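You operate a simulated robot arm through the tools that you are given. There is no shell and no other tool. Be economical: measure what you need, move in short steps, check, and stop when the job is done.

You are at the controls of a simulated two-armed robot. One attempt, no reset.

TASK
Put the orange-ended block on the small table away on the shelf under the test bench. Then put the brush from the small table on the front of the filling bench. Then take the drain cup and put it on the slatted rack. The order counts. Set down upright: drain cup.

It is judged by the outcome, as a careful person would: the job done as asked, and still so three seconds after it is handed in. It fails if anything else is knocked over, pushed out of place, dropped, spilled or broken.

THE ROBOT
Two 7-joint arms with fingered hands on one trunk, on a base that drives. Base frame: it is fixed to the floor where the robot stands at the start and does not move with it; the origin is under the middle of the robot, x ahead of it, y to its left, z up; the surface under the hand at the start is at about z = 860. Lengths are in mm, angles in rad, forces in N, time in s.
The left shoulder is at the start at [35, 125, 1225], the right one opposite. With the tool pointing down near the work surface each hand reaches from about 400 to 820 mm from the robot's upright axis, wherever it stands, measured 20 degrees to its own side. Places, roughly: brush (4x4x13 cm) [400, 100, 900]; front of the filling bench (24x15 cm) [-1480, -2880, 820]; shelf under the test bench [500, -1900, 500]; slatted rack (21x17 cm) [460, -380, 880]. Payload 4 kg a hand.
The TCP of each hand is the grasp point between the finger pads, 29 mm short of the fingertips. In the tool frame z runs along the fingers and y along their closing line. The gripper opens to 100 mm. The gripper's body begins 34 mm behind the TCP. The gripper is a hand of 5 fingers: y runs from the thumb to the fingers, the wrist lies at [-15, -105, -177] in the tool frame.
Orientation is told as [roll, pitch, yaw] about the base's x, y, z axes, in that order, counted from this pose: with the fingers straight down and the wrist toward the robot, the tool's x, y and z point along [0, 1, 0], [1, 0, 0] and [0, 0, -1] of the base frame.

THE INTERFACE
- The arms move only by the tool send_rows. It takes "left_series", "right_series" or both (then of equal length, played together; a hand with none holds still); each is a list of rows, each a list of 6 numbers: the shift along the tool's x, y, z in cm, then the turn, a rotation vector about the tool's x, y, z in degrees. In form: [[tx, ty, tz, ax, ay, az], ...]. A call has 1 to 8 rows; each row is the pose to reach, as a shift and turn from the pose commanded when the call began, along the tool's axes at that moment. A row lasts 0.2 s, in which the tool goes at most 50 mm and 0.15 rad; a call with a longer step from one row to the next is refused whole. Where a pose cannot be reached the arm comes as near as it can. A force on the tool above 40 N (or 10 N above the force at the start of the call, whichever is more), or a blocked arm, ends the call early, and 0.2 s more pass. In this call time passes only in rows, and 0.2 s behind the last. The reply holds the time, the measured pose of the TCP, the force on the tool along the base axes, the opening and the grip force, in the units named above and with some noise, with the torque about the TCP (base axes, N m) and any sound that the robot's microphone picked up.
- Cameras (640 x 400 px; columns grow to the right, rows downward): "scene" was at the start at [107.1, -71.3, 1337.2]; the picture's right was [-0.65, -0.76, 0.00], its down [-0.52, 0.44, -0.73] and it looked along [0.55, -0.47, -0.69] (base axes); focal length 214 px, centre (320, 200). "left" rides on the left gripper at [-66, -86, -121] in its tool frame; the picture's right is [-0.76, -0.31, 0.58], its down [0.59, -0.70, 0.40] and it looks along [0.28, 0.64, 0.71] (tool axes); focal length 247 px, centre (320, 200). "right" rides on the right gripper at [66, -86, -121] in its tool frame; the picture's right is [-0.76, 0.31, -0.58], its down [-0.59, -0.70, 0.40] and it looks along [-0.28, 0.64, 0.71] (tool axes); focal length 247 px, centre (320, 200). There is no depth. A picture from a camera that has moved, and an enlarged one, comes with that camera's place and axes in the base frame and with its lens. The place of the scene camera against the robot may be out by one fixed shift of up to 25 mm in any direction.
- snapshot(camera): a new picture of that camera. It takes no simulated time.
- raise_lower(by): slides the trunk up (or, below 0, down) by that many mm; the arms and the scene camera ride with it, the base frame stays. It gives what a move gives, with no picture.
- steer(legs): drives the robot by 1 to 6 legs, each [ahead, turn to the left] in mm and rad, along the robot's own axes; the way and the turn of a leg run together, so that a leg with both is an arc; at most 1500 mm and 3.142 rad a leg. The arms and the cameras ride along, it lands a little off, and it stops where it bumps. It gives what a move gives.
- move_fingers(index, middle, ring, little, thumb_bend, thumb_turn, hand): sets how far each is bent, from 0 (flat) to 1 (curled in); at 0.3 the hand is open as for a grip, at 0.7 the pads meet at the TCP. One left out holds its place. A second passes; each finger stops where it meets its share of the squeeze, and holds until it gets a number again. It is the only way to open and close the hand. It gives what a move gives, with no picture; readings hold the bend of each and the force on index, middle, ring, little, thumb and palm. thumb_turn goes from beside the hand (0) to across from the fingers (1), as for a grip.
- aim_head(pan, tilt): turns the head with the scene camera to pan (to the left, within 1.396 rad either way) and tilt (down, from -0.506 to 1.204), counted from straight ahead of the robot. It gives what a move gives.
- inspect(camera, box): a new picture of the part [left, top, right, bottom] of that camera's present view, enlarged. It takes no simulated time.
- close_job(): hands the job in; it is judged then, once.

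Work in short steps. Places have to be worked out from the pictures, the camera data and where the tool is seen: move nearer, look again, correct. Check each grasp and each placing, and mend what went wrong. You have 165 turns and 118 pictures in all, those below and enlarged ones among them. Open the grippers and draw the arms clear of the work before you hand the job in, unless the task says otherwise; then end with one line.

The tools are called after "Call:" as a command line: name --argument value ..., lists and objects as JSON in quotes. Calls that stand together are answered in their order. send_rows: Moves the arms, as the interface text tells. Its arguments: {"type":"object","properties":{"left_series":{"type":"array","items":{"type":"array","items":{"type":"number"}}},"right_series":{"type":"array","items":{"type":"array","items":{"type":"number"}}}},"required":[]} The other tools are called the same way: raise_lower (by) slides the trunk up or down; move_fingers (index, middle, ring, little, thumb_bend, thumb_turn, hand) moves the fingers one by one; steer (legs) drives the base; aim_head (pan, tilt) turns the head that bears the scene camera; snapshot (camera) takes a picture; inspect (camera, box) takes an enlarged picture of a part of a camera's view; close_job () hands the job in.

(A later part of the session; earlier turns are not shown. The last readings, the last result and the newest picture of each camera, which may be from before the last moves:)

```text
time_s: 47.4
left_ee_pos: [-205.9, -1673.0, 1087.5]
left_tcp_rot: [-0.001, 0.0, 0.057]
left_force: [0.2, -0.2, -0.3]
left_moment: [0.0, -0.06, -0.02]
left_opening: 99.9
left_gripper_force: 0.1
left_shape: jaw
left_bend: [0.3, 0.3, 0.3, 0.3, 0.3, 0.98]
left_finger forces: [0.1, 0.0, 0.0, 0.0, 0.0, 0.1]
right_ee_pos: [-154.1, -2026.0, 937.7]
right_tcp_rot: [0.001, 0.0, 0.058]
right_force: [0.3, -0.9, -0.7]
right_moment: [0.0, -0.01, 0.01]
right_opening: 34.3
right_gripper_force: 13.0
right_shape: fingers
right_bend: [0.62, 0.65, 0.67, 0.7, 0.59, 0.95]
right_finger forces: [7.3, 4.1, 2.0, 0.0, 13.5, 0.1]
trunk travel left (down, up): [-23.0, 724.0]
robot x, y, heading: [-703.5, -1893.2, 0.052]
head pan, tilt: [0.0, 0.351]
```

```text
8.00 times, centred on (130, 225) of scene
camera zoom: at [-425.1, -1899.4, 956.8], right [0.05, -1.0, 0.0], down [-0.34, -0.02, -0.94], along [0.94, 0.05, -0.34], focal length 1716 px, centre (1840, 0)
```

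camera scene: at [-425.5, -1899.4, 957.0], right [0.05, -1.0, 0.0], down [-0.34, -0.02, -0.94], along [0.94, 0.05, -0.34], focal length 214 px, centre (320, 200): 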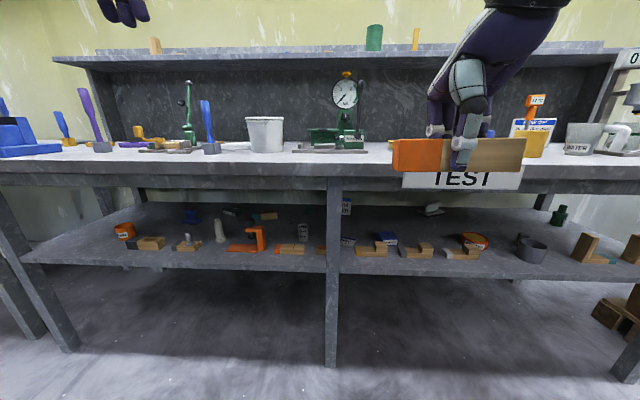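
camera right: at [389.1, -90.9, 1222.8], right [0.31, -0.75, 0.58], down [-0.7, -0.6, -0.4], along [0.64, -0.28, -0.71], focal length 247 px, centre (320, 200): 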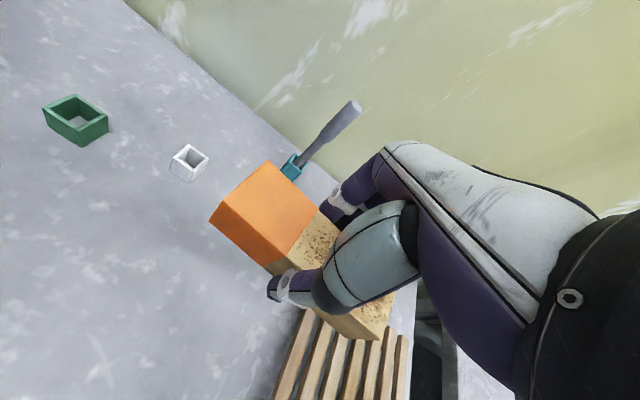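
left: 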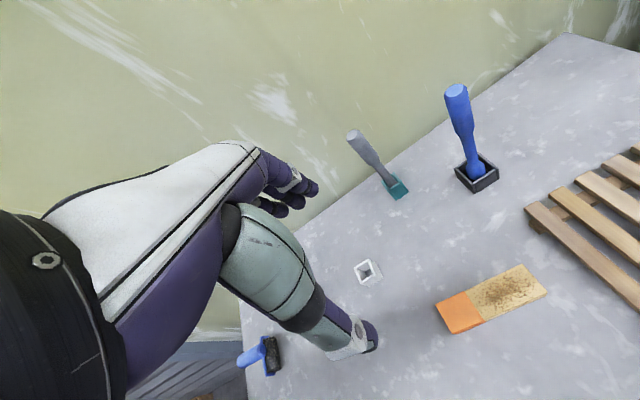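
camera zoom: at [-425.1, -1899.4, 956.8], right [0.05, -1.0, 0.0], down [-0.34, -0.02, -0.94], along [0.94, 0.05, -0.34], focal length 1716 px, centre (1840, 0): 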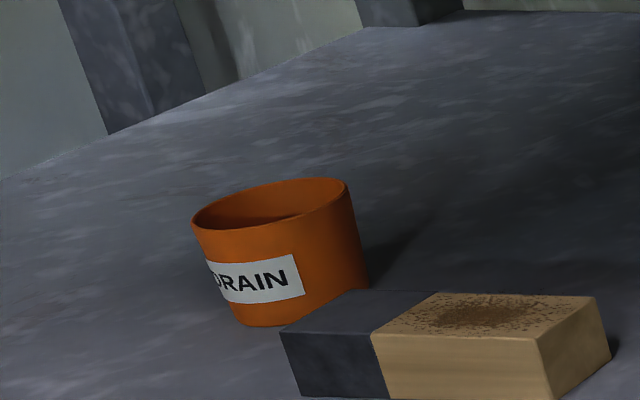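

The drain cup is clear. With the arm level again, I drive across to face the shelf's free left end, stopping well back.

Call:
steer --legs '[[0, 1.48], [1135, 0], [0, -1.53]]'

Call:
aim_head --pan -0.1 --tilt 0.35

Call:
snapshot --camera "scene"

```text
time_s: 60.8
left_ee_pos: [-134.5, -581.8, 1085.3]
left_tcp_rot: [0.001, -0.001, -0.021]
left_force: [0.4, 0.3, 0.0]
left_moment: [-0.03, -0.02, -0.06]
left_opening: 99.7
left_gripper_force: 0.1
left_shape: jaw
left_bend: [0.3, 0.3, 0.3, 0.3, 0.3, 0.98]
left_finger forces: [0.1, 0.1, 0.0, 0.0, 0.1, 0.0]
right_ee_pos: [-109.8, -936.5, 937.3]
right_tcp_rot: [0.001, 0.0, -0.021]
right_force: [1.1, 0.7, -0.9]
right_moment: [0.03, -0.02, 0.01]
right_opening: 33.3
right_gripper_force: 12.6
right_shape: fingers
right_bend: [0.63, 0.66, 0.67, 0.7, 0.6, 0.95]
right_finger forces: [7.0, 3.7, 1.7, 0.0, 12.7, 0.1]
trunk travel left (down, up): [-23.0, 724.0]
robot x, y, heading: [-645.7, -765.6, -0.028]
head pan, tilt: [0.0, 0.351]
```

```text
time_s: 61.5
left_ee_pos: [-133.6, -580.5, 1087.3]
left_tcp_rot: [0.001, -0.001, -0.02]
left_force: [-0.4, -0.3, 0.3]
left_moment: [0.0, 0.03, -0.05]
left_opening: 99.7
left_gripper_force: 0.0
left_shape: jaw
left_bend: [0.3, 0.3, 0.3, 0.3, 0.3, 0.98]
left_finger forces: [0.0, 0.1, 0.0, 0.1, 0.0, 0.0]
right_ee_pos: [-109.1, -937.1, 937.8]
right_tcp_rot: [0.003, 0.002, -0.021]
right_force: [-0.2, 0.2, -1.1]
right_moment: [-0.01, -0.02, 0.03]
right_opening: 33.3
right_gripper_force: 12.4
right_shape: fingers
right_bend: [0.63, 0.66, 0.67, 0.7, 0.6, 0.95]
right_finger forces: [7.1, 3.7, 1.8, 0.1, 12.6, 0.0]
trunk travel left (down, up): [-23.0, 724.0]
robot x, y, heading: [-649.0, -766.0, -0.03]
head pan, tilt: [-0.099, 0.351]
```

```text
87 pictures are left
camera scene: at [-370.2, -799.7, 956.7], right [-0.13, -0.99, 0.0], down [-0.34, 0.04, -0.94], along [0.93, -0.12, -0.34], focal length 214 px, centre (320, 200)
```

scene: 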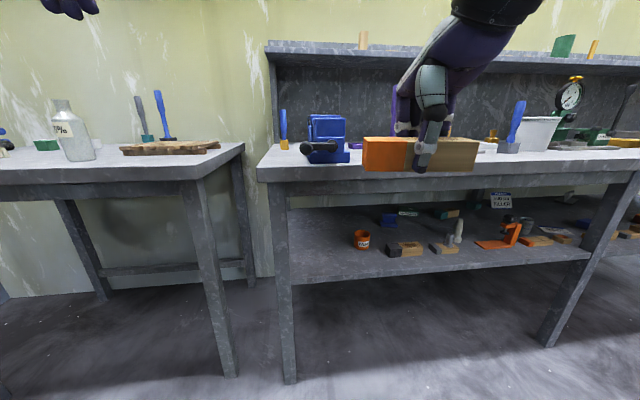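

The free left end of the shelf is in view; I zoom in to measure it.

Call:
inspect --camera "scene" --box '[260, 160, 460, 285]'

```text
3.20 times, centred on (360, 222) of scene
camera zoom: at [-370.2, -799.7, 956.7], right [-0.13, -0.99, 0.0], down [-0.34, 0.04, -0.94], along [0.93, -0.12, -0.34], focal length 686 px, centre (192, 128)
```

zoom: 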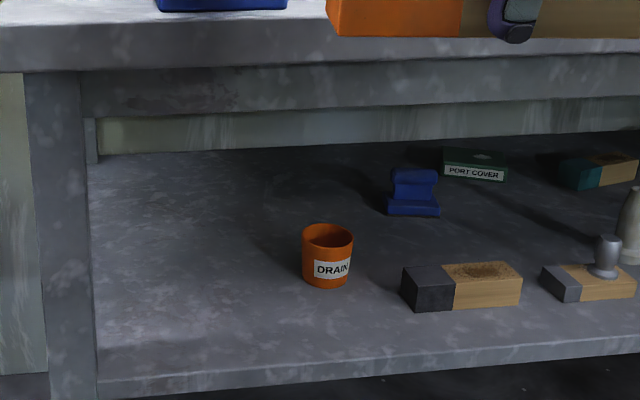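

Shelf front edge is x≈182, the post's inner face y≈-778, the cup ≈[325,-1056]; target block centre [224,-925]. I lower the right hand outside the bench to just above shelf height.

Call:
send_rows --right_series '[[0, 0, 4.6, 0, 0, 0], [0, 0, 9.2, 0, 0, 0], [0, 0, 13.8, 0, 0, 0], [0, 0, 18.4, 0, 0, 0], [0, 0, 23, 0, 0, 0], [0, 0, 27.6, 0, 0, 0], [0, 0, 32.2, 0, 0, 0], [0, 0, 36, 0, 0, 0]]'

Call:
snapshot --camera "scene"

```text
time_s: 63.2
left_ee_pos: [-133.7, -581.8, 1087.4]
left_tcp_rot: [0.0, 0.0, -0.022]
left_force: [0.1, 0.3, -0.1]
left_moment: [-0.04, -0.02, -0.01]
left_opening: 99.7
left_gripper_force: 0.0
left_shape: jaw
left_bend: [0.3, 0.3, 0.3, 0.3, 0.3, 0.98]
left_finger forces: [0.1, 0.1, 0.1, 0.1, 0.0, 0.0]
right_ee_pos: [-108.8, -937.4, 578.0]
right_tcp_rot: [0.002, -0.002, -0.02]
right_force: [-0.5, 0.9, -1.3]
right_moment: [-0.03, 0.0, -0.01]
right_opening: 32.8
right_gripper_force: 12.6
right_shape: fingers
right_bend: [0.63, 0.66, 0.67, 0.7, 0.6, 0.95]
right_finger forces: [7.0, 3.7, 1.8, 0.1, 12.5, 0.1]
trunk travel left (down, up): [-23.0, 724.0]
robot x, y, heading: [-646.2, -768.7, -0.031]
head pan, tilt: [-0.099, 0.351]
```

```text
85 pictures are left
camera scene: at [-370.0, -799.8, 956.6], right [-0.13, -0.99, 0.0], down [-0.34, 0.04, -0.94], along [0.93, -0.12, -0.34], focal length 214 px, centre (320, 200)
```

scene: 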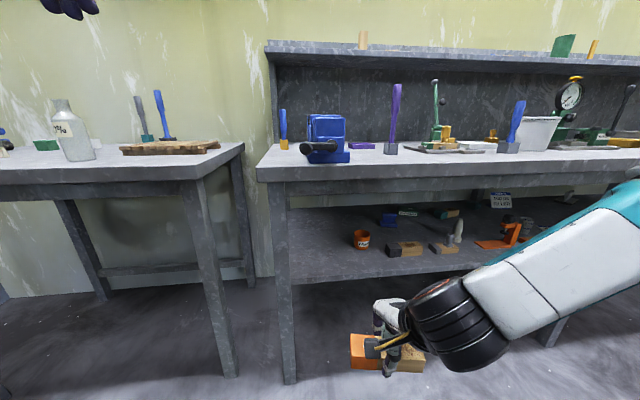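

The forearm leads outward and back, clear of the bench. I drive forward 290 mm and look again.

Call:
steer --legs '[[270, 0.03]]'

Call:
snapshot --camera "scene"

Call:
snapshot --camera "right"

```text
time_s: 65.2
left_ee_pos: [127.9, -567.1, 1085.0]
left_tcp_rot: [0.0, 0.001, 0.014]
left_force: [0.4, 0.3, -0.1]
left_moment: [0.01, -0.01, -0.02]
left_opening: 100.2
left_gripper_force: 0.2
left_shape: jaw
left_bend: [0.3, 0.3, 0.3, 0.3, 0.3, 0.98]
left_finger forces: [0.0, 0.1, 0.0, 0.0, 0.0, 0.0]
right_ee_pos: [164.6, -922.5, 579.1]
right_tcp_rot: [0.002, 0.003, 0.016]
right_force: [-0.4, -0.3, -0.4]
right_moment: [0.0, -0.02, 0.03]
right_opening: 32.7
right_gripper_force: 12.7
right_shape: fingers
right_bend: [0.63, 0.66, 0.67, 0.7, 0.6, 0.95]
right_finger forces: [7.0, 3.6, 1.8, 0.0, 12.6, 0.1]
trunk travel left (down, up): [-23.0, 724.0]
robot x, y, heading: [-379.2, -766.0, 0.008]
head pan, tilt: [-0.099, 0.351]
```

```text
84 pictures are left
camera scene: at [-101.0, -792.9, 956.7], right [-0.09, -1.0, 0.0], down [-0.34, 0.03, -0.94], along [0.93, -0.09, -0.34], focal length 214 px, centre (320, 200)
```

scene: 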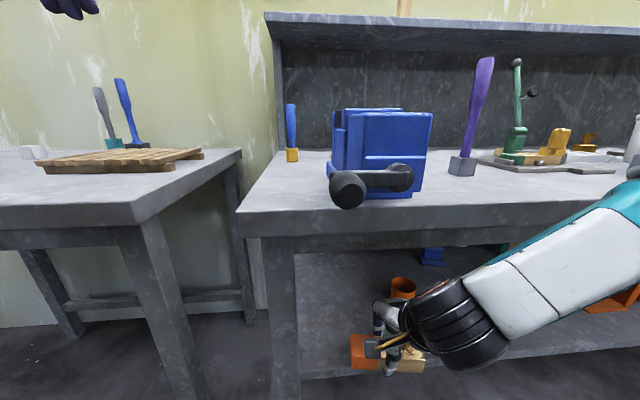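

```text
83 pictures are left
camera right: at [80.0, -857.2, 700.1], right [0.32, -0.75, 0.58], down [-0.69, -0.6, -0.4], along [0.64, -0.27, -0.71], focal length 247 px, centre (320, 200)
```

right: 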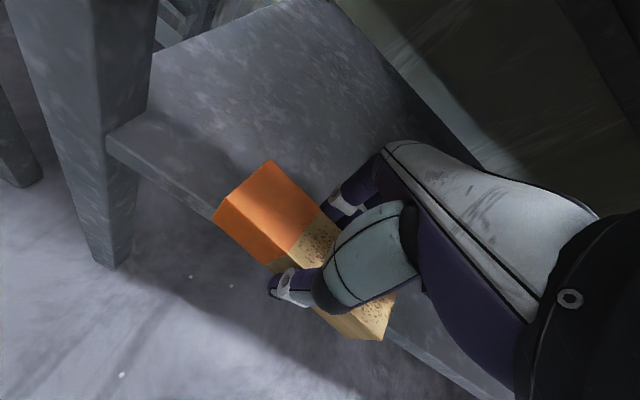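

The shelf edge measures x≈176. I move the hand 60 mm in and lower gradually to just above the shelf, watching for contact.

Call:
send_rows --right_series '[[0, 3, 0, 0, 0, 0], [0, 6, 0, 0, 0, 0], [0, 6, 1.5, 0, 0, 0], [0, 6, 2.8, 0, 0, 0]]'

Call:
snapshot --camera "right"

Call:
inspect --camera "scene" --box '[280, 220, 480, 400]'

```text
time_s: 66.2
left_ee_pos: [127.0, -565.6, 1087.1]
left_tcp_rot: [0.001, -0.001, 0.013]
left_force: [-0.4, -0.1, -0.1]
left_moment: [-0.02, 0.0, 0.01]
left_opening: 99.7
left_gripper_force: 0.1
left_shape: jaw
left_bend: [0.3, 0.3, 0.3, 0.3, 0.3, 0.98]
left_finger forces: [0.0, 0.0, 0.1, 0.1, 0.0, 0.1]
right_ee_pos: [225.7, -921.4, 550.5]
right_tcp_rot: [0.002, 0.002, 0.016]
right_force: [-0.5, -0.4, -1.5]
right_moment: [-0.01, 0.01, 0.0]
right_opening: 32.9
right_gripper_force: 13.0
right_shape: fingers
right_bend: [0.63, 0.66, 0.67, 0.7, 0.6, 0.95]
right_finger forces: [7.2, 3.6, 1.8, 0.1, 12.5, 0.0]
trunk travel left (down, up): [-23.0, 724.0]
robot x, y, heading: [-378.2, -769.4, 0.006]
head pan, tilt: [-0.099, 0.351]
```

```text
82 pictures are left
camera right: at [140.7, -856.8, 672.8], right [0.32, -0.75, 0.58], down [-0.69, -0.6, -0.4], along [0.64, -0.27, -0.71], focal length 247 px, centre (320, 200)
```

right: 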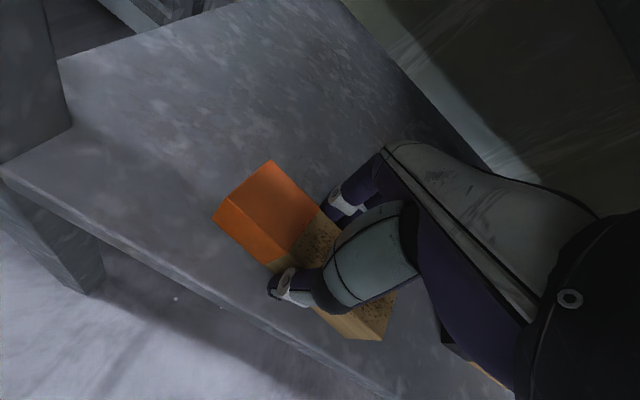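

```text
2.22 times, centred on (380, 310) of scene
camera zoom: at [-101.0, -793.0, 956.7], right [-0.09, -1.0, 0.0], down [-0.34, 0.03, -0.94], along [0.93, -0.09, -0.34], focal length 477 px, centre (187, -44)
```

zoom: 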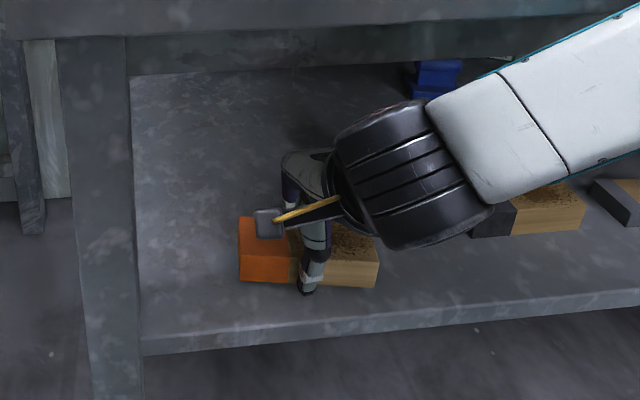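

Placed well over the shelf. I go 12 mm deeper and lower in small steps until contact.

Call:
send_rows --right_series '[[0, 1.2, 0, 0, 0, 0], [0, 1.2, 0.6, 0, 0, 0], [0, 1.2, 1.1, 0, 0, 0], [0, 1.2, 1.5, 0, 0, 0], [0, 1.2, 1.8, 0, 0, 0]]'

Call:
snapshot --camera "right"

```text
time_s: 67.3
left_ee_pos: [126.9, -565.9, 1086.8]
left_tcp_rot: [-0.001, -0.001, 0.014]
left_force: [0.6, 0.0, -0.3]
left_moment: [-0.01, -0.01, -0.01]
left_opening: 99.6
left_gripper_force: 0.0
left_shape: jaw
left_bend: [0.3, 0.3, 0.3, 0.3, 0.3, 0.98]
left_finger forces: [0.0, 0.0, 0.0, 0.0, 0.0, 0.0]
right_ee_pos: [236.7, -920.8, 534.5]
right_tcp_rot: [0.001, 0.001, 0.015]
right_force: [-0.8, 0.3, 2.7]
right_moment: [0.05, 0.09, 0.03]
right_opening: 32.9
right_gripper_force: 12.7
right_shape: fingers
right_bend: [0.63, 0.66, 0.67, 0.7, 0.6, 0.95]
right_finger forces: [7.2, 3.6, 1.7, 0.0, 12.8, 0.0]
trunk travel left (down, up): [-23.0, 724.0]
robot x, y, heading: [-374.9, -769.7, 0.006]
head pan, tilt: [-0.099, 0.351]
```

```text
80 pictures are left
camera right: at [152.1, -856.3, 655.3], right [0.32, -0.75, 0.58], down [-0.69, -0.6, -0.4], along [0.65, -0.27, -0.71], focal length 247 px, centre (320, 200)
```

right: 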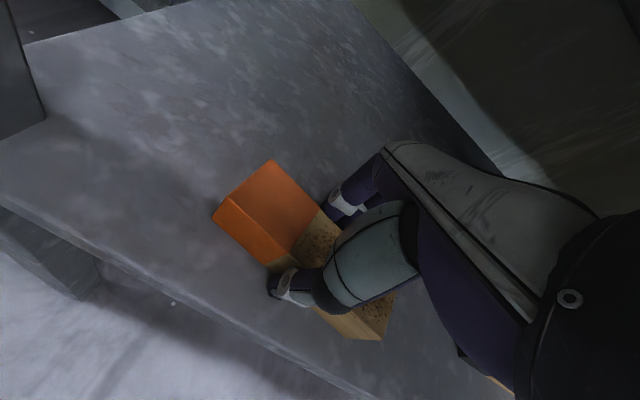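

Contact force just appeared at z≈534, so the block rests on the shelf. I open the hand.

Call:
move_fingers --hand "right" --index 0.3 --middle 0.3 --ring 0.3 --little 0.3 --thumb_bend 0.3

Call:
send_rows --right_series '[[0, 0, -1.5, 0, 0, 0], [0, 0, -3, 0, 0, 0], [0, 0, -4.5, 0, 0, 0]]'

Call:
snapshot --camera "right"

```text
time_s: 68.3
left_ee_pos: [128.1, -565.5, 1085.5]
left_tcp_rot: [0.002, -0.001, 0.013]
left_force: [-0.5, 0.3, 0.3]
left_moment: [0.01, -0.02, 0.02]
left_opening: 99.9
left_gripper_force: 0.1
left_shape: jaw
left_bend: [0.3, 0.3, 0.3, 0.3, 0.3, 0.98]
left_finger forces: [0.1, 0.0, 0.0, 0.1, 0.0, 0.0]
right_ee_pos: [235.7, -920.9, 533.1]
right_tcp_rot: [0.001, 0.004, 0.016]
right_force: [0.8, -0.4, -0.2]
right_moment: [0.01, -0.02, 0.0]
right_opening: 98.5
right_gripper_force: 0.1
right_shape: fingers
right_bend: [0.3, 0.3, 0.3, 0.3, 0.3, 0.97]
right_finger forces: [0.0, 0.0, 0.0, 0.1, 0.0, 0.0]
trunk travel left (down, up): [-23.0, 724.0]
robot x, y, heading: [-374.5, -765.9, 0.01]
head pan, tilt: [-0.099, 0.351]
```

```text
time_s: 69.2
left_ee_pos: [127.9, -566.4, 1085.8]
left_tcp_rot: [0.0, 0.0, 0.014]
left_force: [0.5, 0.5, -0.4]
left_moment: [-0.04, -0.03, -0.02]
left_opening: 99.7
left_gripper_force: 0.2
left_shape: jaw
left_bend: [0.3, 0.3, 0.3, 0.3, 0.3, 0.98]
left_finger forces: [0.0, 0.0, 0.0, 0.0, 0.0, 0.0]
right_ee_pos: [237.7, -920.1, 576.7]
right_tcp_rot: [0.001, 0.002, 0.016]
right_force: [0.3, 0.3, -0.2]
right_moment: [0.02, -0.01, 0.0]
right_opening: 98.1
right_gripper_force: 0.1
right_shape: fingers
right_bend: [0.3, 0.3, 0.3, 0.3, 0.3, 0.97]
right_finger forces: [0.0, 0.1, 0.0, 0.1, 0.0, 0.0]
trunk travel left (down, up): [-23.0, 724.0]
robot x, y, heading: [-380.7, -766.4, 0.009]
head pan, tilt: [-0.099, 0.351]
```

```text
79 pictures are left
camera right: at [151.6, -855.6, 698.7], right [0.32, -0.75, 0.58], down [-0.69, -0.6, -0.4], along [0.65, -0.27, -0.71], focal length 247 px, centre (320, 200)
```

right: 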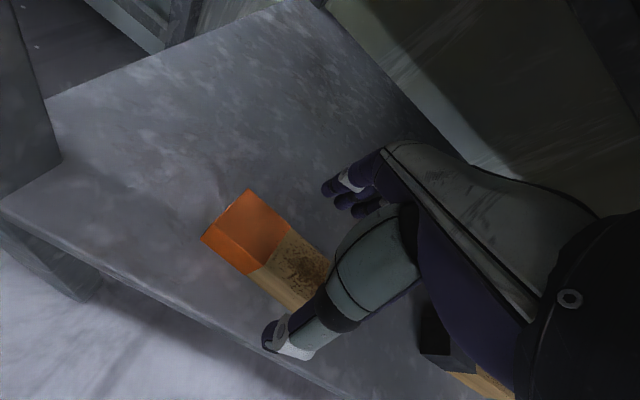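

The block sits flat on the shelf. I raise 2 cm more for finger clearance, then draw straight back out by arm and base.

Call:
send_rows --right_series '[[0, 0, -1, 0, 0, 0], [0, 0, -2.2, 0, 0, 0], [0, -3, -2.2, 0, 0, 0], [0, -7, -2.2, 0, 0, 0]]'

Call:
steer --legs '[[-280, 0]]'

Call:
snapshot --camera "scene"

```text
time_s: 70.2
left_ee_pos: [128.2, -566.6, 1086.7]
left_tcp_rot: [0.0, 0.0, 0.014]
left_force: [-0.2, -0.1, -0.9]
left_moment: [-0.02, 0.01, -0.01]
left_opening: 100.0
left_gripper_force: 0.1
left_shape: jaw
left_bend: [0.3, 0.3, 0.3, 0.3, 0.3, 0.98]
left_finger forces: [0.0, 0.0, 0.1, 0.0, 0.0, 0.0]
right_ee_pos: [168.4, -921.6, 599.1]
right_tcp_rot: [0.0, -0.004, 0.014]
right_force: [-0.4, -0.6, -0.6]
right_moment: [-0.04, -0.01, 0.03]
right_opening: 98.7
right_gripper_force: 0.0
right_shape: fingers
right_bend: [0.3, 0.3, 0.3, 0.3, 0.3, 0.98]
right_finger forces: [0.0, 0.0, 0.0, 0.1, 0.0, 0.1]
trunk travel left (down, up): [-23.0, 724.0]
robot x, y, heading: [-373.6, -766.4, 0.005]
head pan, tilt: [-0.099, 0.351]
```

```text
time_s: 72.1
left_ee_pos: [-151.7, -567.7, 1086.7]
left_tcp_rot: [0.001, 0.0, 0.014]
left_force: [1.4, 0.0, 0.2]
left_moment: [-0.03, -0.01, 0.01]
left_opening: 99.6
left_gripper_force: 0.1
left_shape: jaw
left_bend: [0.3, 0.3, 0.3, 0.3, 0.3, 0.98]
left_finger forces: [0.0, 0.1, 0.1, 0.1, 0.0, 0.0]
right_ee_pos: [-113.7, -922.8, 597.8]
right_tcp_rot: [0.003, 0.0, 0.015]
right_force: [0.5, -0.8, -0.7]
right_moment: [-0.02, 0.02, 0.0]
right_opening: 98.7
right_gripper_force: 0.0
right_shape: fingers
right_bend: [0.3, 0.3, 0.3, 0.3, 0.3, 0.98]
right_finger forces: [0.1, 0.0, 0.0, 0.0, 0.0, 0.0]
trunk travel left (down, up): [-23.0, 724.0]
robot x, y, heading: [-656.0, -769.2, 0.015]
head pan, tilt: [-0.099, 0.351]
```

```text
78 pictures are left
camera scene: at [-381.1, -794.8, 956.8], right [-0.09, -1.0, 0.0], down [-0.34, 0.03, -0.94], along [0.93, -0.09, -0.34], focal length 214 px, centre (320, 200)
```

scene: 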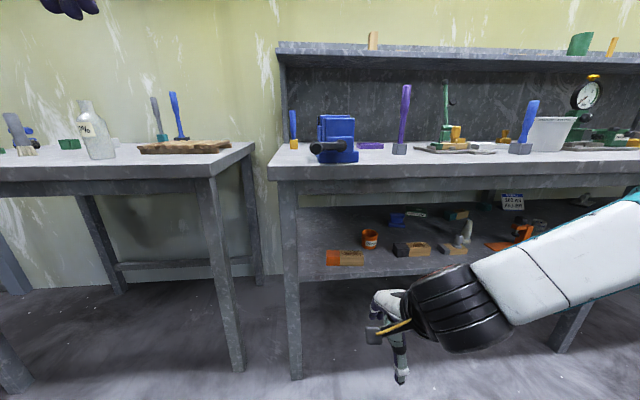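

The block is done and nothing else moved. I raise the trunk again and lift the right hand further before going for the brush.

Call:
raise_lower --by 400

Call:
send_rows --right_series '[[0, -3, -4, 0, 0, 0], [0, -6, -8, 0, 0, 0], [0, -9, -12, 0, 0, 0], [0, -12, -16, 0, 0, 0]]' --left_series '[[0, 0, 4.8, 0, 0, 0], [0, 0, 9.6, 0, 0, 0], [0, 0, 14.4, 0, 0, 0], [0, 0, 19.2, 0, 0, 0]]'

Call:
steer --legs '[[0, 1.5], [680, 0], [0, -1.515]]'

Call:
aim_head --pan 0.1 --tilt 0.6

Call:
snapshot --camera "scene"

```text
time_s: 75.9
left_ee_pos: [-151.9, -568.4, 1486.9]
left_tcp_rot: [0.002, 0.001, 0.014]
left_force: [-0.6, 0.1, 0.1]
left_moment: [0.03, 0.0, 0.01]
left_opening: 99.6
left_gripper_force: 0.0
left_shape: jaw
left_bend: [0.3, 0.3, 0.3, 0.3, 0.3, 0.98]
left_finger forces: [0.1, 0.0, 0.0, 0.0, 0.0, 0.0]
right_ee_pos: [-111.8, -923.3, 997.4]
right_tcp_rot: [0.002, 0.002, 0.016]
right_force: [0.3, -0.1, 0.1]
right_moment: [0.03, 0.03, 0.0]
right_opening: 98.5
right_gripper_force: 0.0
right_shape: fingers
right_bend: [0.3, 0.3, 0.3, 0.3, 0.3, 0.98]
right_finger forces: [0.1, 0.0, 0.0, 0.0, 0.1, 0.1]
trunk travel left (down, up): [-423.0, 324.0]
robot x, y, heading: [-658.7, -769.7, 0.008]
head pan, tilt: [-0.099, 0.351]
```

```text
time_s: 76.9
left_ee_pos: [-151.2, -567.3, 1295.1]
left_tcp_rot: [-0.001, 0.0, 0.015]
left_force: [0.7, -0.9, 0.2]
left_moment: [0.0, 0.01, -0.02]
left_opening: 99.8
left_gripper_force: 0.1
left_shape: jaw
left_bend: [0.3, 0.3, 0.3, 0.3, 0.3, 0.98]
left_finger forces: [0.0, 0.0, 0.0, 0.0, 0.1, 0.0]
right_ee_pos: [-234.7, -926.0, 1155.4]
right_tcp_rot: [0.001, 0.002, 0.016]
right_force: [-0.5, 0.1, 0.5]
right_moment: [0.01, 0.01, 0.01]
right_opening: 98.8
right_gripper_force: 0.1
right_shape: fingers
right_bend: [0.3, 0.3, 0.3, 0.3, 0.3, 0.98]
right_finger forces: [0.0, 0.0, 0.0, 0.0, 0.1, 0.0]
trunk travel left (down, up): [-423.0, 324.0]
robot x, y, heading: [-658.0, -772.0, 0.007]
head pan, tilt: [-0.099, 0.351]
```

```text
time_s: 88.1
left_ee_pos: [-93.2, 98.5, 1293.8]
left_tcp_rot: [0.001, 0.0, 0.002]
left_force: [0.4, -0.6, 0.7]
left_moment: [0.02, 0.02, 0.01]
left_opening: 99.8
left_gripper_force: 0.1
left_shape: jaw
left_bend: [0.3, 0.3, 0.3, 0.3, 0.3, 0.98]
left_finger forces: [0.0, 0.0, 0.0, 0.0, 0.0, 0.0]
right_ee_pos: [-179.8, -260.2, 1155.8]
right_tcp_rot: [0.003, 0.0, 0.002]
right_force: [-0.9, 0.8, 0.7]
right_moment: [0.0, 0.02, 0.05]
right_opening: 98.5
right_gripper_force: 0.1
right_shape: fingers
right_bend: [0.3, 0.3, 0.3, 0.3, 0.3, 0.98]
right_finger forces: [0.0, 0.0, 0.0, 0.0, 0.1, 0.0]
trunk travel left (down, up): [-423.0, 324.0]
robot x, y, heading: [-603.1, -99.6, -0.006]
head pan, tilt: [-0.099, 0.351]
```

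```text
time_s: 88.9
left_ee_pos: [-93.1, 97.6, 1293.6]
left_tcp_rot: [0.0, 0.0, 0.002]
left_force: [-0.6, 0.4, -0.1]
left_moment: [0.0, -0.02, 0.0]
left_opening: 99.8
left_gripper_force: 0.0
left_shape: jaw
left_bend: [0.3, 0.3, 0.3, 0.3, 0.3, 0.98]
left_finger forces: [0.0, 0.0, 0.0, 0.0, 0.1, 0.0]
right_ee_pos: [-179.2, -261.2, 1155.2]
right_tcp_rot: [0.001, 0.002, 0.004]
right_force: [1.0, 0.6, -0.2]
right_moment: [0.01, 0.01, 0.01]
right_opening: 98.4
right_gripper_force: 0.1
right_shape: fingers
right_bend: [0.3, 0.3, 0.3, 0.3, 0.3, 0.98]
right_finger forces: [0.0, 0.1, 0.0, 0.0, 0.0, 0.0]
trunk travel left (down, up): [-423.0, 324.0]
robot x, y, heading: [-602.3, -103.4, -0.004]
head pan, tilt: [0.099, 0.6]
```

```text
77 pictures are left
camera scene: at [-469.7, -107.5, 1350.5], right [0.09, -1.0, 0.0], down [-0.56, -0.05, -0.83], along [0.82, 0.08, -0.56], focal length 214 px, centre (320, 200)
```

scene: 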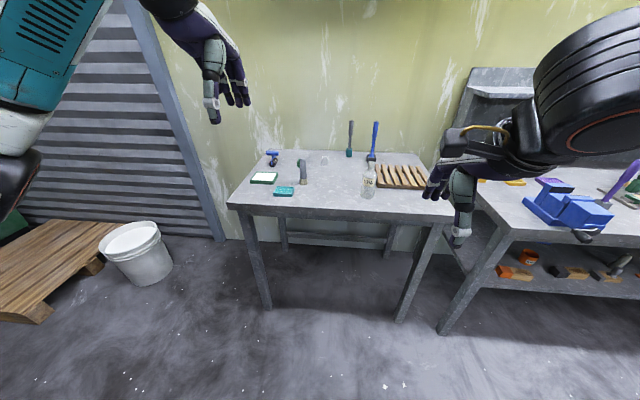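

I drive up to the table so that the brush falls under the left hand.

Call:
steer --legs '[[530, 0]]'

Call:
aim_head --pan 0.3 --tilt 0.85

Call:
snapshot --camera "scene"

Call:
snapshot --camera "left"

```text
time_s: 91.9
left_ee_pos: [431.2, 89.6, 1293.0]
left_tcp_rot: [0.001, -0.002, -0.003]
left_force: [0.2, -0.1, -0.2]
left_moment: [-0.01, 0.04, -0.03]
left_opening: 100.1
left_gripper_force: 0.1
left_shape: jaw
left_bend: [0.3, 0.3, 0.3, 0.3, 0.3, 0.98]
left_finger forces: [0.0, 0.0, 0.0, 0.0, 0.1, 0.0]
right_ee_pos: [343.4, -266.5, 1155.2]
right_tcp_rot: [0.003, 0.004, -0.003]
right_force: [0.0, -0.2, -0.5]
right_moment: [-0.01, -0.02, 0.02]
right_opening: 98.6
right_gripper_force: 0.1
right_shape: fingers
right_bend: [0.3, 0.3, 0.3, 0.3, 0.3, 0.98]
right_finger forces: [0.1, 0.1, 0.1, 0.0, 0.0, 0.0]
trunk travel left (down, up): [-423.0, 324.0]
robot x, y, heading: [-77.9, -101.3, -0.013]
head pan, tilt: [0.099, 0.6]
```

```text
time_s: 92.7
left_ee_pos: [429.7, 90.0, 1294.6]
left_tcp_rot: [0.001, 0.0, -0.003]
left_force: [0.1, -0.6, -0.7]
left_moment: [0.01, 0.01, 0.01]
left_opening: 99.7
left_gripper_force: 0.0
left_shape: jaw
left_bend: [0.3, 0.3, 0.3, 0.3, 0.3, 0.98]
left_finger forces: [0.1, 0.0, 0.0, 0.0, 0.0, 0.1]
right_ee_pos: [343.0, -266.6, 1156.6]
right_tcp_rot: [0.001, 0.001, -0.003]
right_force: [0.9, -0.6, -0.4]
right_moment: [0.0, -0.02, 0.01]
right_opening: 98.7
right_gripper_force: 0.0
right_shape: fingers
right_bend: [0.3, 0.3, 0.3, 0.3, 0.3, 0.98]
right_finger forces: [0.0, 0.0, 0.1, 0.0, 0.0, 0.0]
trunk travel left (down, up): [-423.0, 324.0]
robot x, y, heading: [-79.8, -102.1, -0.013]
head pan, tilt: [0.3, 0.85]
```

```text
76 pictures are left
camera scene: at [40.5, -98.3, 1329.6], right [0.28, -0.96, 0.0], down [-0.72, -0.21, -0.66], along [0.63, 0.19, -0.75], focal length 214 px, centre (320, 200)
```

scene: 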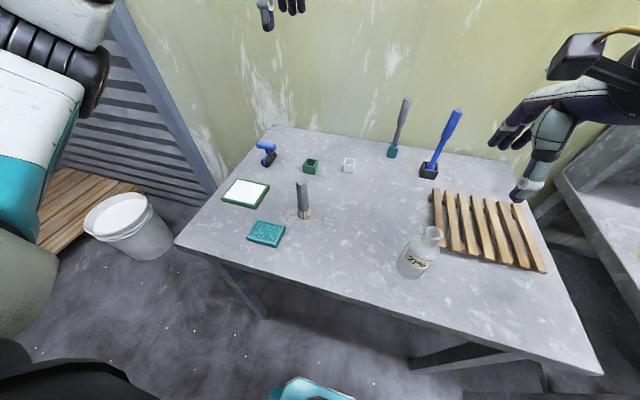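

```text
75 pictures are left
camera left: at [343.6, 24.8, 1414.7], right [-0.31, -0.76, -0.58], down [-0.7, 0.59, -0.4], along [0.64, 0.28, -0.71], focal length 247 px, centre (320, 200)
```

left: 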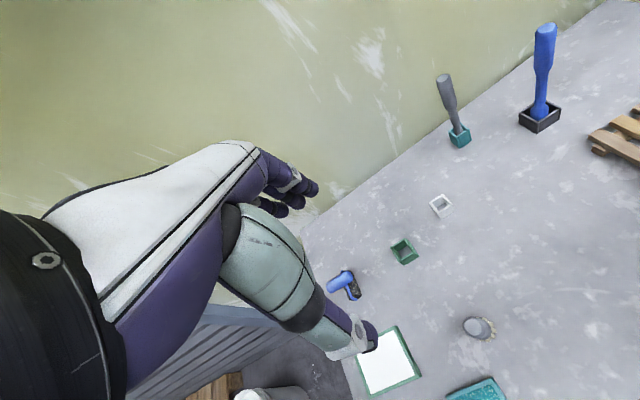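

Both cameras agree: the brush stands at about [369,55], top z≈990. I bring the left hand over it at z≈1090 and re-check.

Call:
send_rows --left_series '[[-1, -2, 4.2, 0, 0, 0], [-2, -4, 8.4, 0, 0, 0], [-3, -5.5, 12.6, 0, 0, 0], [-3.4, -6.1, 16.8, 0, 0, 0], [-3.4, -6.1, 20.5, 0, 0, 0]]'

Call:
snapshot --camera "left"

Call:
inspect --camera "scene" --box '[220, 120, 380, 260]'

```text
time_s: 93.9
left_ee_pos: [370.1, 53.8, 1090.7]
left_tcp_rot: [-0.002, 0.002, -0.004]
left_force: [0.4, 0.1, 0.4]
left_moment: [0.03, -0.03, -0.01]
left_opening: 99.8
left_gripper_force: 0.0
left_shape: jaw
left_bend: [0.3, 0.3, 0.3, 0.3, 0.3, 0.98]
left_finger forces: [0.0, 0.0, 0.0, 0.0, 0.1, 0.0]
right_ee_pos: [343.7, -267.2, 1155.2]
right_tcp_rot: [0.0, 0.0, -0.003]
right_force: [0.0, 0.4, -0.3]
right_moment: [-0.01, -0.04, -0.03]
right_opening: 98.8
right_gripper_force: 0.1
right_shape: fingers
right_bend: [0.3, 0.3, 0.3, 0.3, 0.3, 0.98]
right_finger forces: [0.0, 0.1, 0.0, 0.1, 0.0, 0.0]
trunk travel left (down, up): [-423.0, 324.0]
robot x, y, heading: [-77.6, -104.0, -0.012]
head pan, tilt: [0.3, 0.85]
```

```text
74 pictures are left
camera left: at [283.0, -11.0, 1210.6], right [-0.31, -0.76, -0.58], down [-0.7, 0.59, -0.4], along [0.64, 0.28, -0.71], focal length 247 px, centre (320, 200)
```

left: 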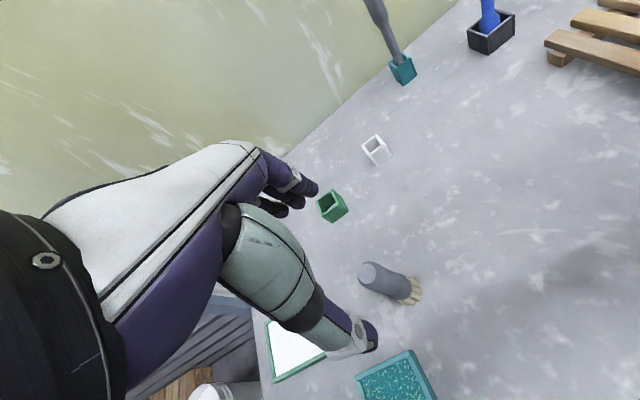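

```text
2.86 times, centred on (300, 190) of scene
camera zoom: at [40.5, -97.9, 1329.5], right [0.28, -0.96, 0.0], down [-0.72, -0.21, -0.66], along [0.63, 0.19, -0.75], focal length 613 px, centre (377, 229)
```

zoom: 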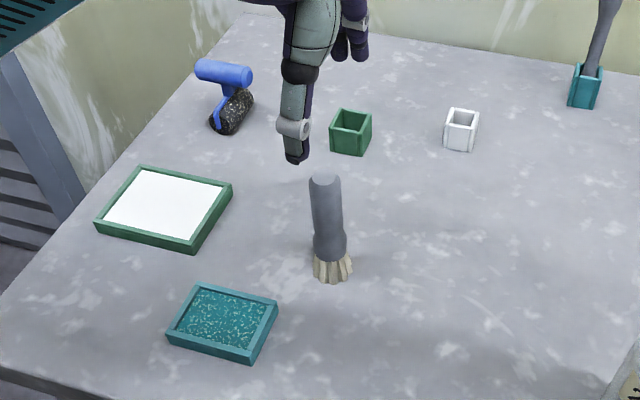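

The brush is at [370,59], almost exactly under the hand. I shift 5 mm and descend to z≈962 around the handle.

Call:
send_rows --left_series '[[0.5, 0, 3, 0, 0, 0], [0.5, 0, 6.5, 0, 0, 0], [0.5, 0, 10, 0, 0, 0], [0.5, 0, 12.6, 0, 0, 0]]'

Call:
snapshot --camera "left"

Call:
inspect --camera "scene" --box '[220, 120, 380, 260]'

```text
time_s: 94.9
left_ee_pos: [368.9, 60.8, 962.2]
left_tcp_rot: [-0.001, 0.001, -0.003]
left_force: [-0.2, 0.1, 0.1]
left_moment: [0.0, -0.01, 0.02]
left_opening: 100.0
left_gripper_force: 0.0
left_shape: jaw
left_bend: [0.3, 0.3, 0.3, 0.3, 0.3, 0.98]
left_finger forces: [0.0, 0.0, 0.0, 0.0, 0.0, 0.0]
right_ee_pos: [343.1, -268.2, 1155.5]
right_tcp_rot: [0.0, -0.001, -0.002]
right_force: [0.8, 0.5, 0.4]
right_moment: [0.01, 0.01, 0.0]
right_opening: 98.6
right_gripper_force: 0.1
right_shape: fingers
right_bend: [0.3, 0.3, 0.3, 0.3, 0.3, 0.98]
right_finger forces: [0.1, 0.1, 0.0, 0.0, 0.0, 0.0]
trunk travel left (down, up): [-423.0, 324.0]
robot x, y, heading: [-76.6, -103.6, -0.017]
head pan, tilt: [0.3, 0.85]
```

```text
72 pictures are left
camera left: at [281.6, -4.7, 1082.9], right [-0.31, -0.76, -0.58], down [-0.7, 0.59, -0.4], along [0.64, 0.28, -0.71], focal length 247 px, centre (320, 200)
```

left: 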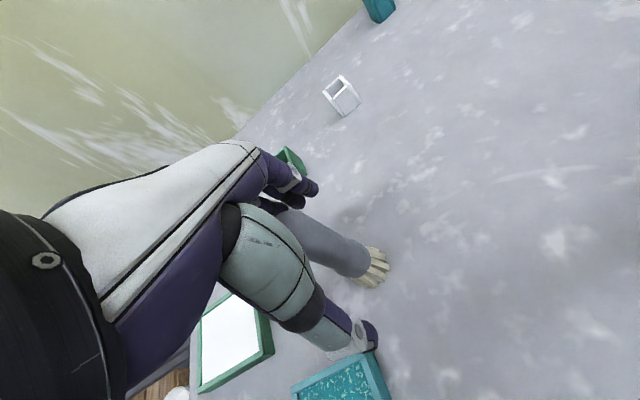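

```text
2.86 times, centred on (300, 190) of scene
camera zoom: at [40.5, -98.3, 1329.5], right [0.28, -0.96, 0.0], down [-0.72, -0.21, -0.66], along [0.63, 0.19, -0.75], focal length 613 px, centre (377, 229)
```

zoom: 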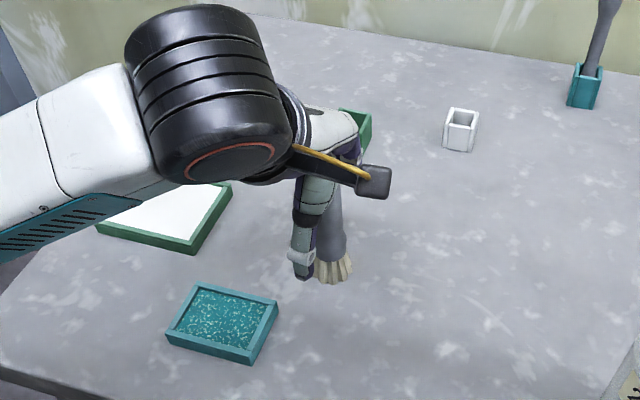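

The handle sits between thumb and fingers. I close the left hand.

Call:
move_fingers --hand "left" --index 0.72 --middle 0.72 --ring 0.72 --little 0.72 --thumb_bend 0.72

Call:
send_rows --left_series '[[0, 0, -2, 0, 0, 0], [0, 0, -5, 0, 0, 0], [0, 0, -9, 0, 0, 0], [0, 0, -13, 0, 0, 0], [0, 0, -17, 0, 0, 0]]'

Call:
snapshot --camera "left"

Call:
snapshot --camera "scene"

```text
time_s: 95.9
left_ee_pos: [369.4, 59.8, 962.1]
left_tcp_rot: [0.0, 0.001, -0.003]
left_force: [-0.6, 0.8, 0.2]
left_moment: [0.01, 0.01, -0.01]
left_opening: 16.0
left_gripper_force: 8.8
left_shape: fingers
left_bend: [0.65, 0.66, 0.72, 0.72, 0.65, 0.96]
left_finger forces: [4.9, 4.3, 0.0, 0.1, 8.1, 0.0]
right_ee_pos: [343.1, -267.0, 1155.6]
right_tcp_rot: [0.002, -0.001, -0.003]
right_force: [0.4, -0.4, 0.5]
right_moment: [0.02, -0.04, 0.01]
right_opening: 98.6
right_gripper_force: 0.0
right_shape: fingers
right_bend: [0.3, 0.3, 0.3, 0.3, 0.3, 0.98]
right_finger forces: [0.0, 0.0, 0.0, 0.0, 0.0, 0.1]
trunk travel left (down, up): [-423.0, 324.0]
robot x, y, heading: [-83.4, -102.3, -0.008]
head pan, tilt: [0.3, 0.85]
```

```text
time_s: 97.1
left_ee_pos: [366.3, 63.7, 1133.6]
left_tcp_rot: [0.0, 0.001, -0.004]
left_force: [-0.2, -0.3, -0.9]
left_moment: [0.01, -0.01, -0.01]
left_opening: 16.1
left_gripper_force: 9.0
left_shape: fingers
left_bend: [0.65, 0.66, 0.72, 0.72, 0.65, 0.96]
left_finger forces: [4.9, 4.4, 0.0, 0.0, 8.1, 0.1]
right_ee_pos: [342.9, -268.1, 1156.2]
right_tcp_rot: [0.001, -0.001, -0.003]
right_force: [0.4, -0.4, 0.8]
right_moment: [-0.02, 0.0, -0.01]
right_opening: 98.5
right_gripper_force: 0.1
right_shape: fingers
right_bend: [0.3, 0.3, 0.3, 0.3, 0.3, 0.98]
right_finger forces: [0.0, 0.0, 0.0, 0.0, 0.1, 0.0]
trunk travel left (down, up): [-423.0, 324.0]
robot x, y, heading: [-77.3, -101.5, -0.011]
head pan, tilt: [0.3, 0.85]
```

```text
70 pictures are left
camera left: at [279.9, -1.8, 1253.7], right [-0.31, -0.76, -0.58], down [-0.7, 0.59, -0.4], along [0.64, 0.28, -0.71], focal length 247 px, centre (320, 200)
```

left: 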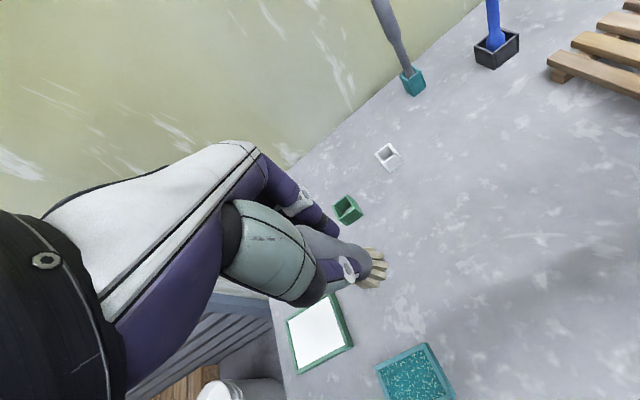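

```text
69 pictures are left
camera scene: at [40.1, -98.3, 1329.6], right [0.28, -0.96, 0.0], down [-0.72, -0.21, -0.66], along [0.63, 0.19, -0.75], focal length 214 px, centre (320, 200)
```

scene: 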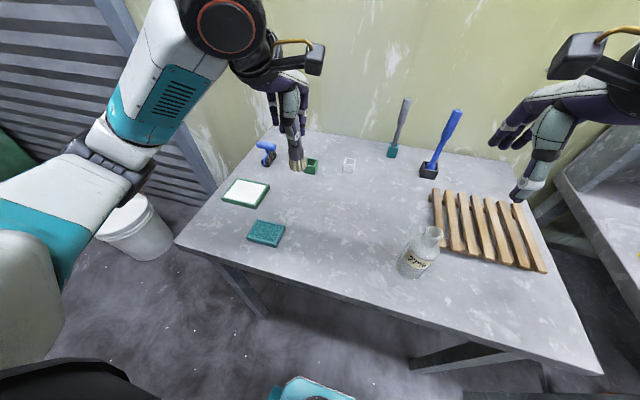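

The brush is held firmly. I back away from the table, turn toward the filling bench and look.

Call:
steer --legs '[[-550, 0], [0, -1.9]]'

Call:
aim_head --pan 0.0 --tilt 0.3

Call:
snapshot --camera "scene"

```text
time_s: 105.0
left_ee_pos: [-619.2, -572.8, 1133.1]
left_tcp_rot: [0.0, 0.0, -1.902]
left_force: [-0.2, -0.3, -1.4]
left_moment: [0.01, 0.02, -0.04]
left_opening: 15.8
left_gripper_force: 8.0
left_shape: fingers
left_bend: [0.65, 0.66, 0.72, 0.72, 0.65, 0.96]
left_finger forces: [4.7, 4.3, 0.1, 0.0, 7.6, 0.0]
right_ee_pos: [-925.6, -443.2, 1155.7]
right_tcp_rot: [0.003, 0.0, -1.902]
right_force: [-0.1, -0.6, -0.7]
right_moment: [-0.02, 0.0, 0.0]
right_opening: 98.5
right_gripper_force: 0.0
right_shape: fingers
right_bend: [0.3, 0.3, 0.3, 0.3, 0.3, 0.98]
right_finger forces: [0.0, 0.1, 0.1, 0.0, 0.1, 0.0]
trunk travel left (down, up): [-423.0, 324.0]
robot x, y, heading: [-630.5, -97.9, -1.913]
head pan, tilt: [0.3, 0.85]
```

```text
time_s: 106.0
left_ee_pos: [-619.2, -572.8, 1132.8]
left_tcp_rot: [-0.001, 0.001, -1.903]
left_force: [0.0, 0.3, -0.1]
left_moment: [0.01, 0.0, -0.04]
left_opening: 15.5
left_gripper_force: 8.1
left_shape: fingers
left_bend: [0.65, 0.66, 0.72, 0.72, 0.65, 0.96]
left_finger forces: [4.7, 4.2, 0.0, 0.0, 7.5, 0.0]
right_ee_pos: [-924.9, -442.4, 1155.0]
right_tcp_rot: [0.003, -0.001, -1.902]
right_force: [-0.8, 0.0, -0.4]
right_moment: [0.01, 0.01, 0.0]
right_opening: 98.5
right_gripper_force: 0.2
right_shape: fingers
right_bend: [0.3, 0.3, 0.3, 0.3, 0.3, 0.98]
right_finger forces: [0.0, 0.1, 0.0, 0.0, 0.1, 0.0]
trunk travel left (down, up): [-423.0, 324.0]
robot x, y, heading: [-637.8, -98.8, -1.915]
head pan, tilt: [0.0, 0.3]
```

```text
68 pictures are left
camera scene: at [-677.3, -243.4, 1377.8], right [-0.94, 0.33, 0.0], down [0.1, 0.28, -0.95], along [-0.32, -0.9, -0.3], focal length 214 px, centre (320, 200)
```

scene: 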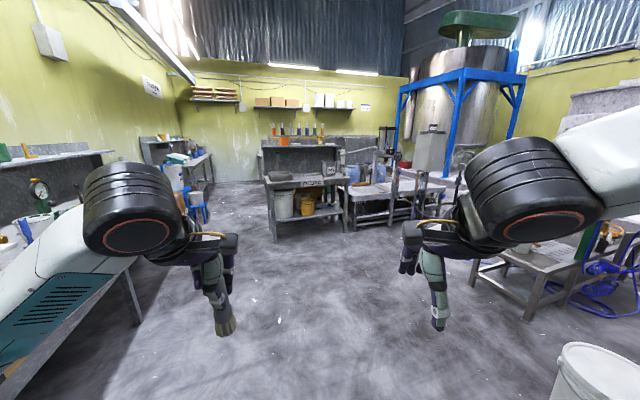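

The floor toward the filling bench is free. I drive diagonally, then turn to face it squarely.

Call:
steer --legs '[[0, -0.14], [1075, 0], [1000, 0], [0, 0.49]]'

Call:
aim_head --pan 0.2 --tilt 0.5

Call:
snapshot --camera "scene"

```text
time_s: 118.4
left_ee_pos: [-1424.9, -2386.4, 1133.0]
left_tcp_rot: [0.0, 0.0, -1.548]
left_force: [0.1, -1.0, -1.9]
left_moment: [0.02, 0.0, 0.04]
left_opening: 15.9
left_gripper_force: 8.3
left_shape: fingers
left_bend: [0.65, 0.67, 0.72, 0.72, 0.65, 0.96]
left_finger forces: [4.7, 4.4, 0.0, 0.0, 7.4, 0.0]
right_ee_pos: [-1756.3, -2370.7, 1155.7]
right_tcp_rot: [0.001, 0.001, -1.548]
right_force: [-0.7, -0.3, 0.2]
right_moment: [-0.01, -0.01, -0.03]
right_opening: 98.6
right_gripper_force: 0.1
right_shape: fingers
right_bend: [0.3, 0.3, 0.3, 0.3, 0.3, 0.98]
right_finger forces: [0.1, 0.0, 0.0, 0.0, 0.0, 0.0]
trunk travel left (down, up): [-423.0, 324.0]
robot x, y, heading: [-1605.3, -1942.8, -1.551]
head pan, tilt: [0.0, 0.3]
```

```text
time_s: 119.1
left_ee_pos: [-1423.5, -2385.2, 1132.3]
left_tcp_rot: [0.001, -0.001, -1.548]
left_force: [0.3, -0.1, -0.2]
left_moment: [0.0, 0.02, -0.01]
left_opening: 15.5
left_gripper_force: 7.9
left_shape: fingers
left_bend: [0.65, 0.67, 0.72, 0.72, 0.65, 0.96]
left_finger forces: [4.7, 4.4, 0.0, 0.1, 7.5, 0.0]
right_ee_pos: [-1756.1, -2369.9, 1155.8]
right_tcp_rot: [0.004, 0.0, -1.548]
right_force: [1.0, 0.0, 0.0]
right_moment: [0.01, -0.02, 0.0]
right_opening: 98.7
right_gripper_force: 0.1
right_shape: fingers
right_bend: [0.3, 0.3, 0.3, 0.3, 0.3, 0.98]
right_finger forces: [0.0, 0.0, 0.1, 0.1, 0.0, 0.1]
trunk travel left (down, up): [-423.0, 324.0]
robot x, y, heading: [-1604.1, -1943.1, -1.554]
head pan, tilt: [0.201, 0.499]
```

```text
67 pictures are left
camera scene: at [-1581.3, -2093.8, 1359.5], right [-0.98, -0.21, 0.0], down [-0.1, 0.47, -0.88], along [0.19, -0.86, -0.48], focal length 214 px, centre (320, 200)
```

scene: 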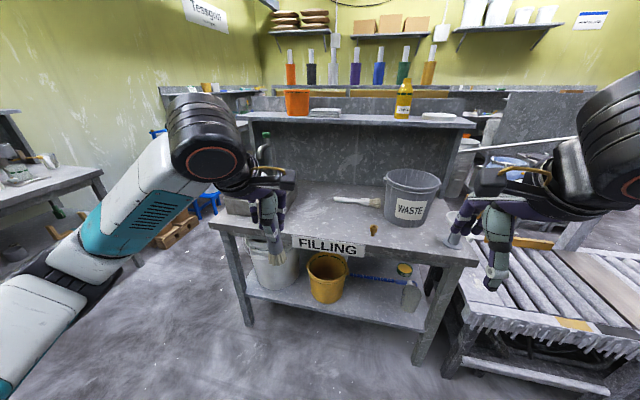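

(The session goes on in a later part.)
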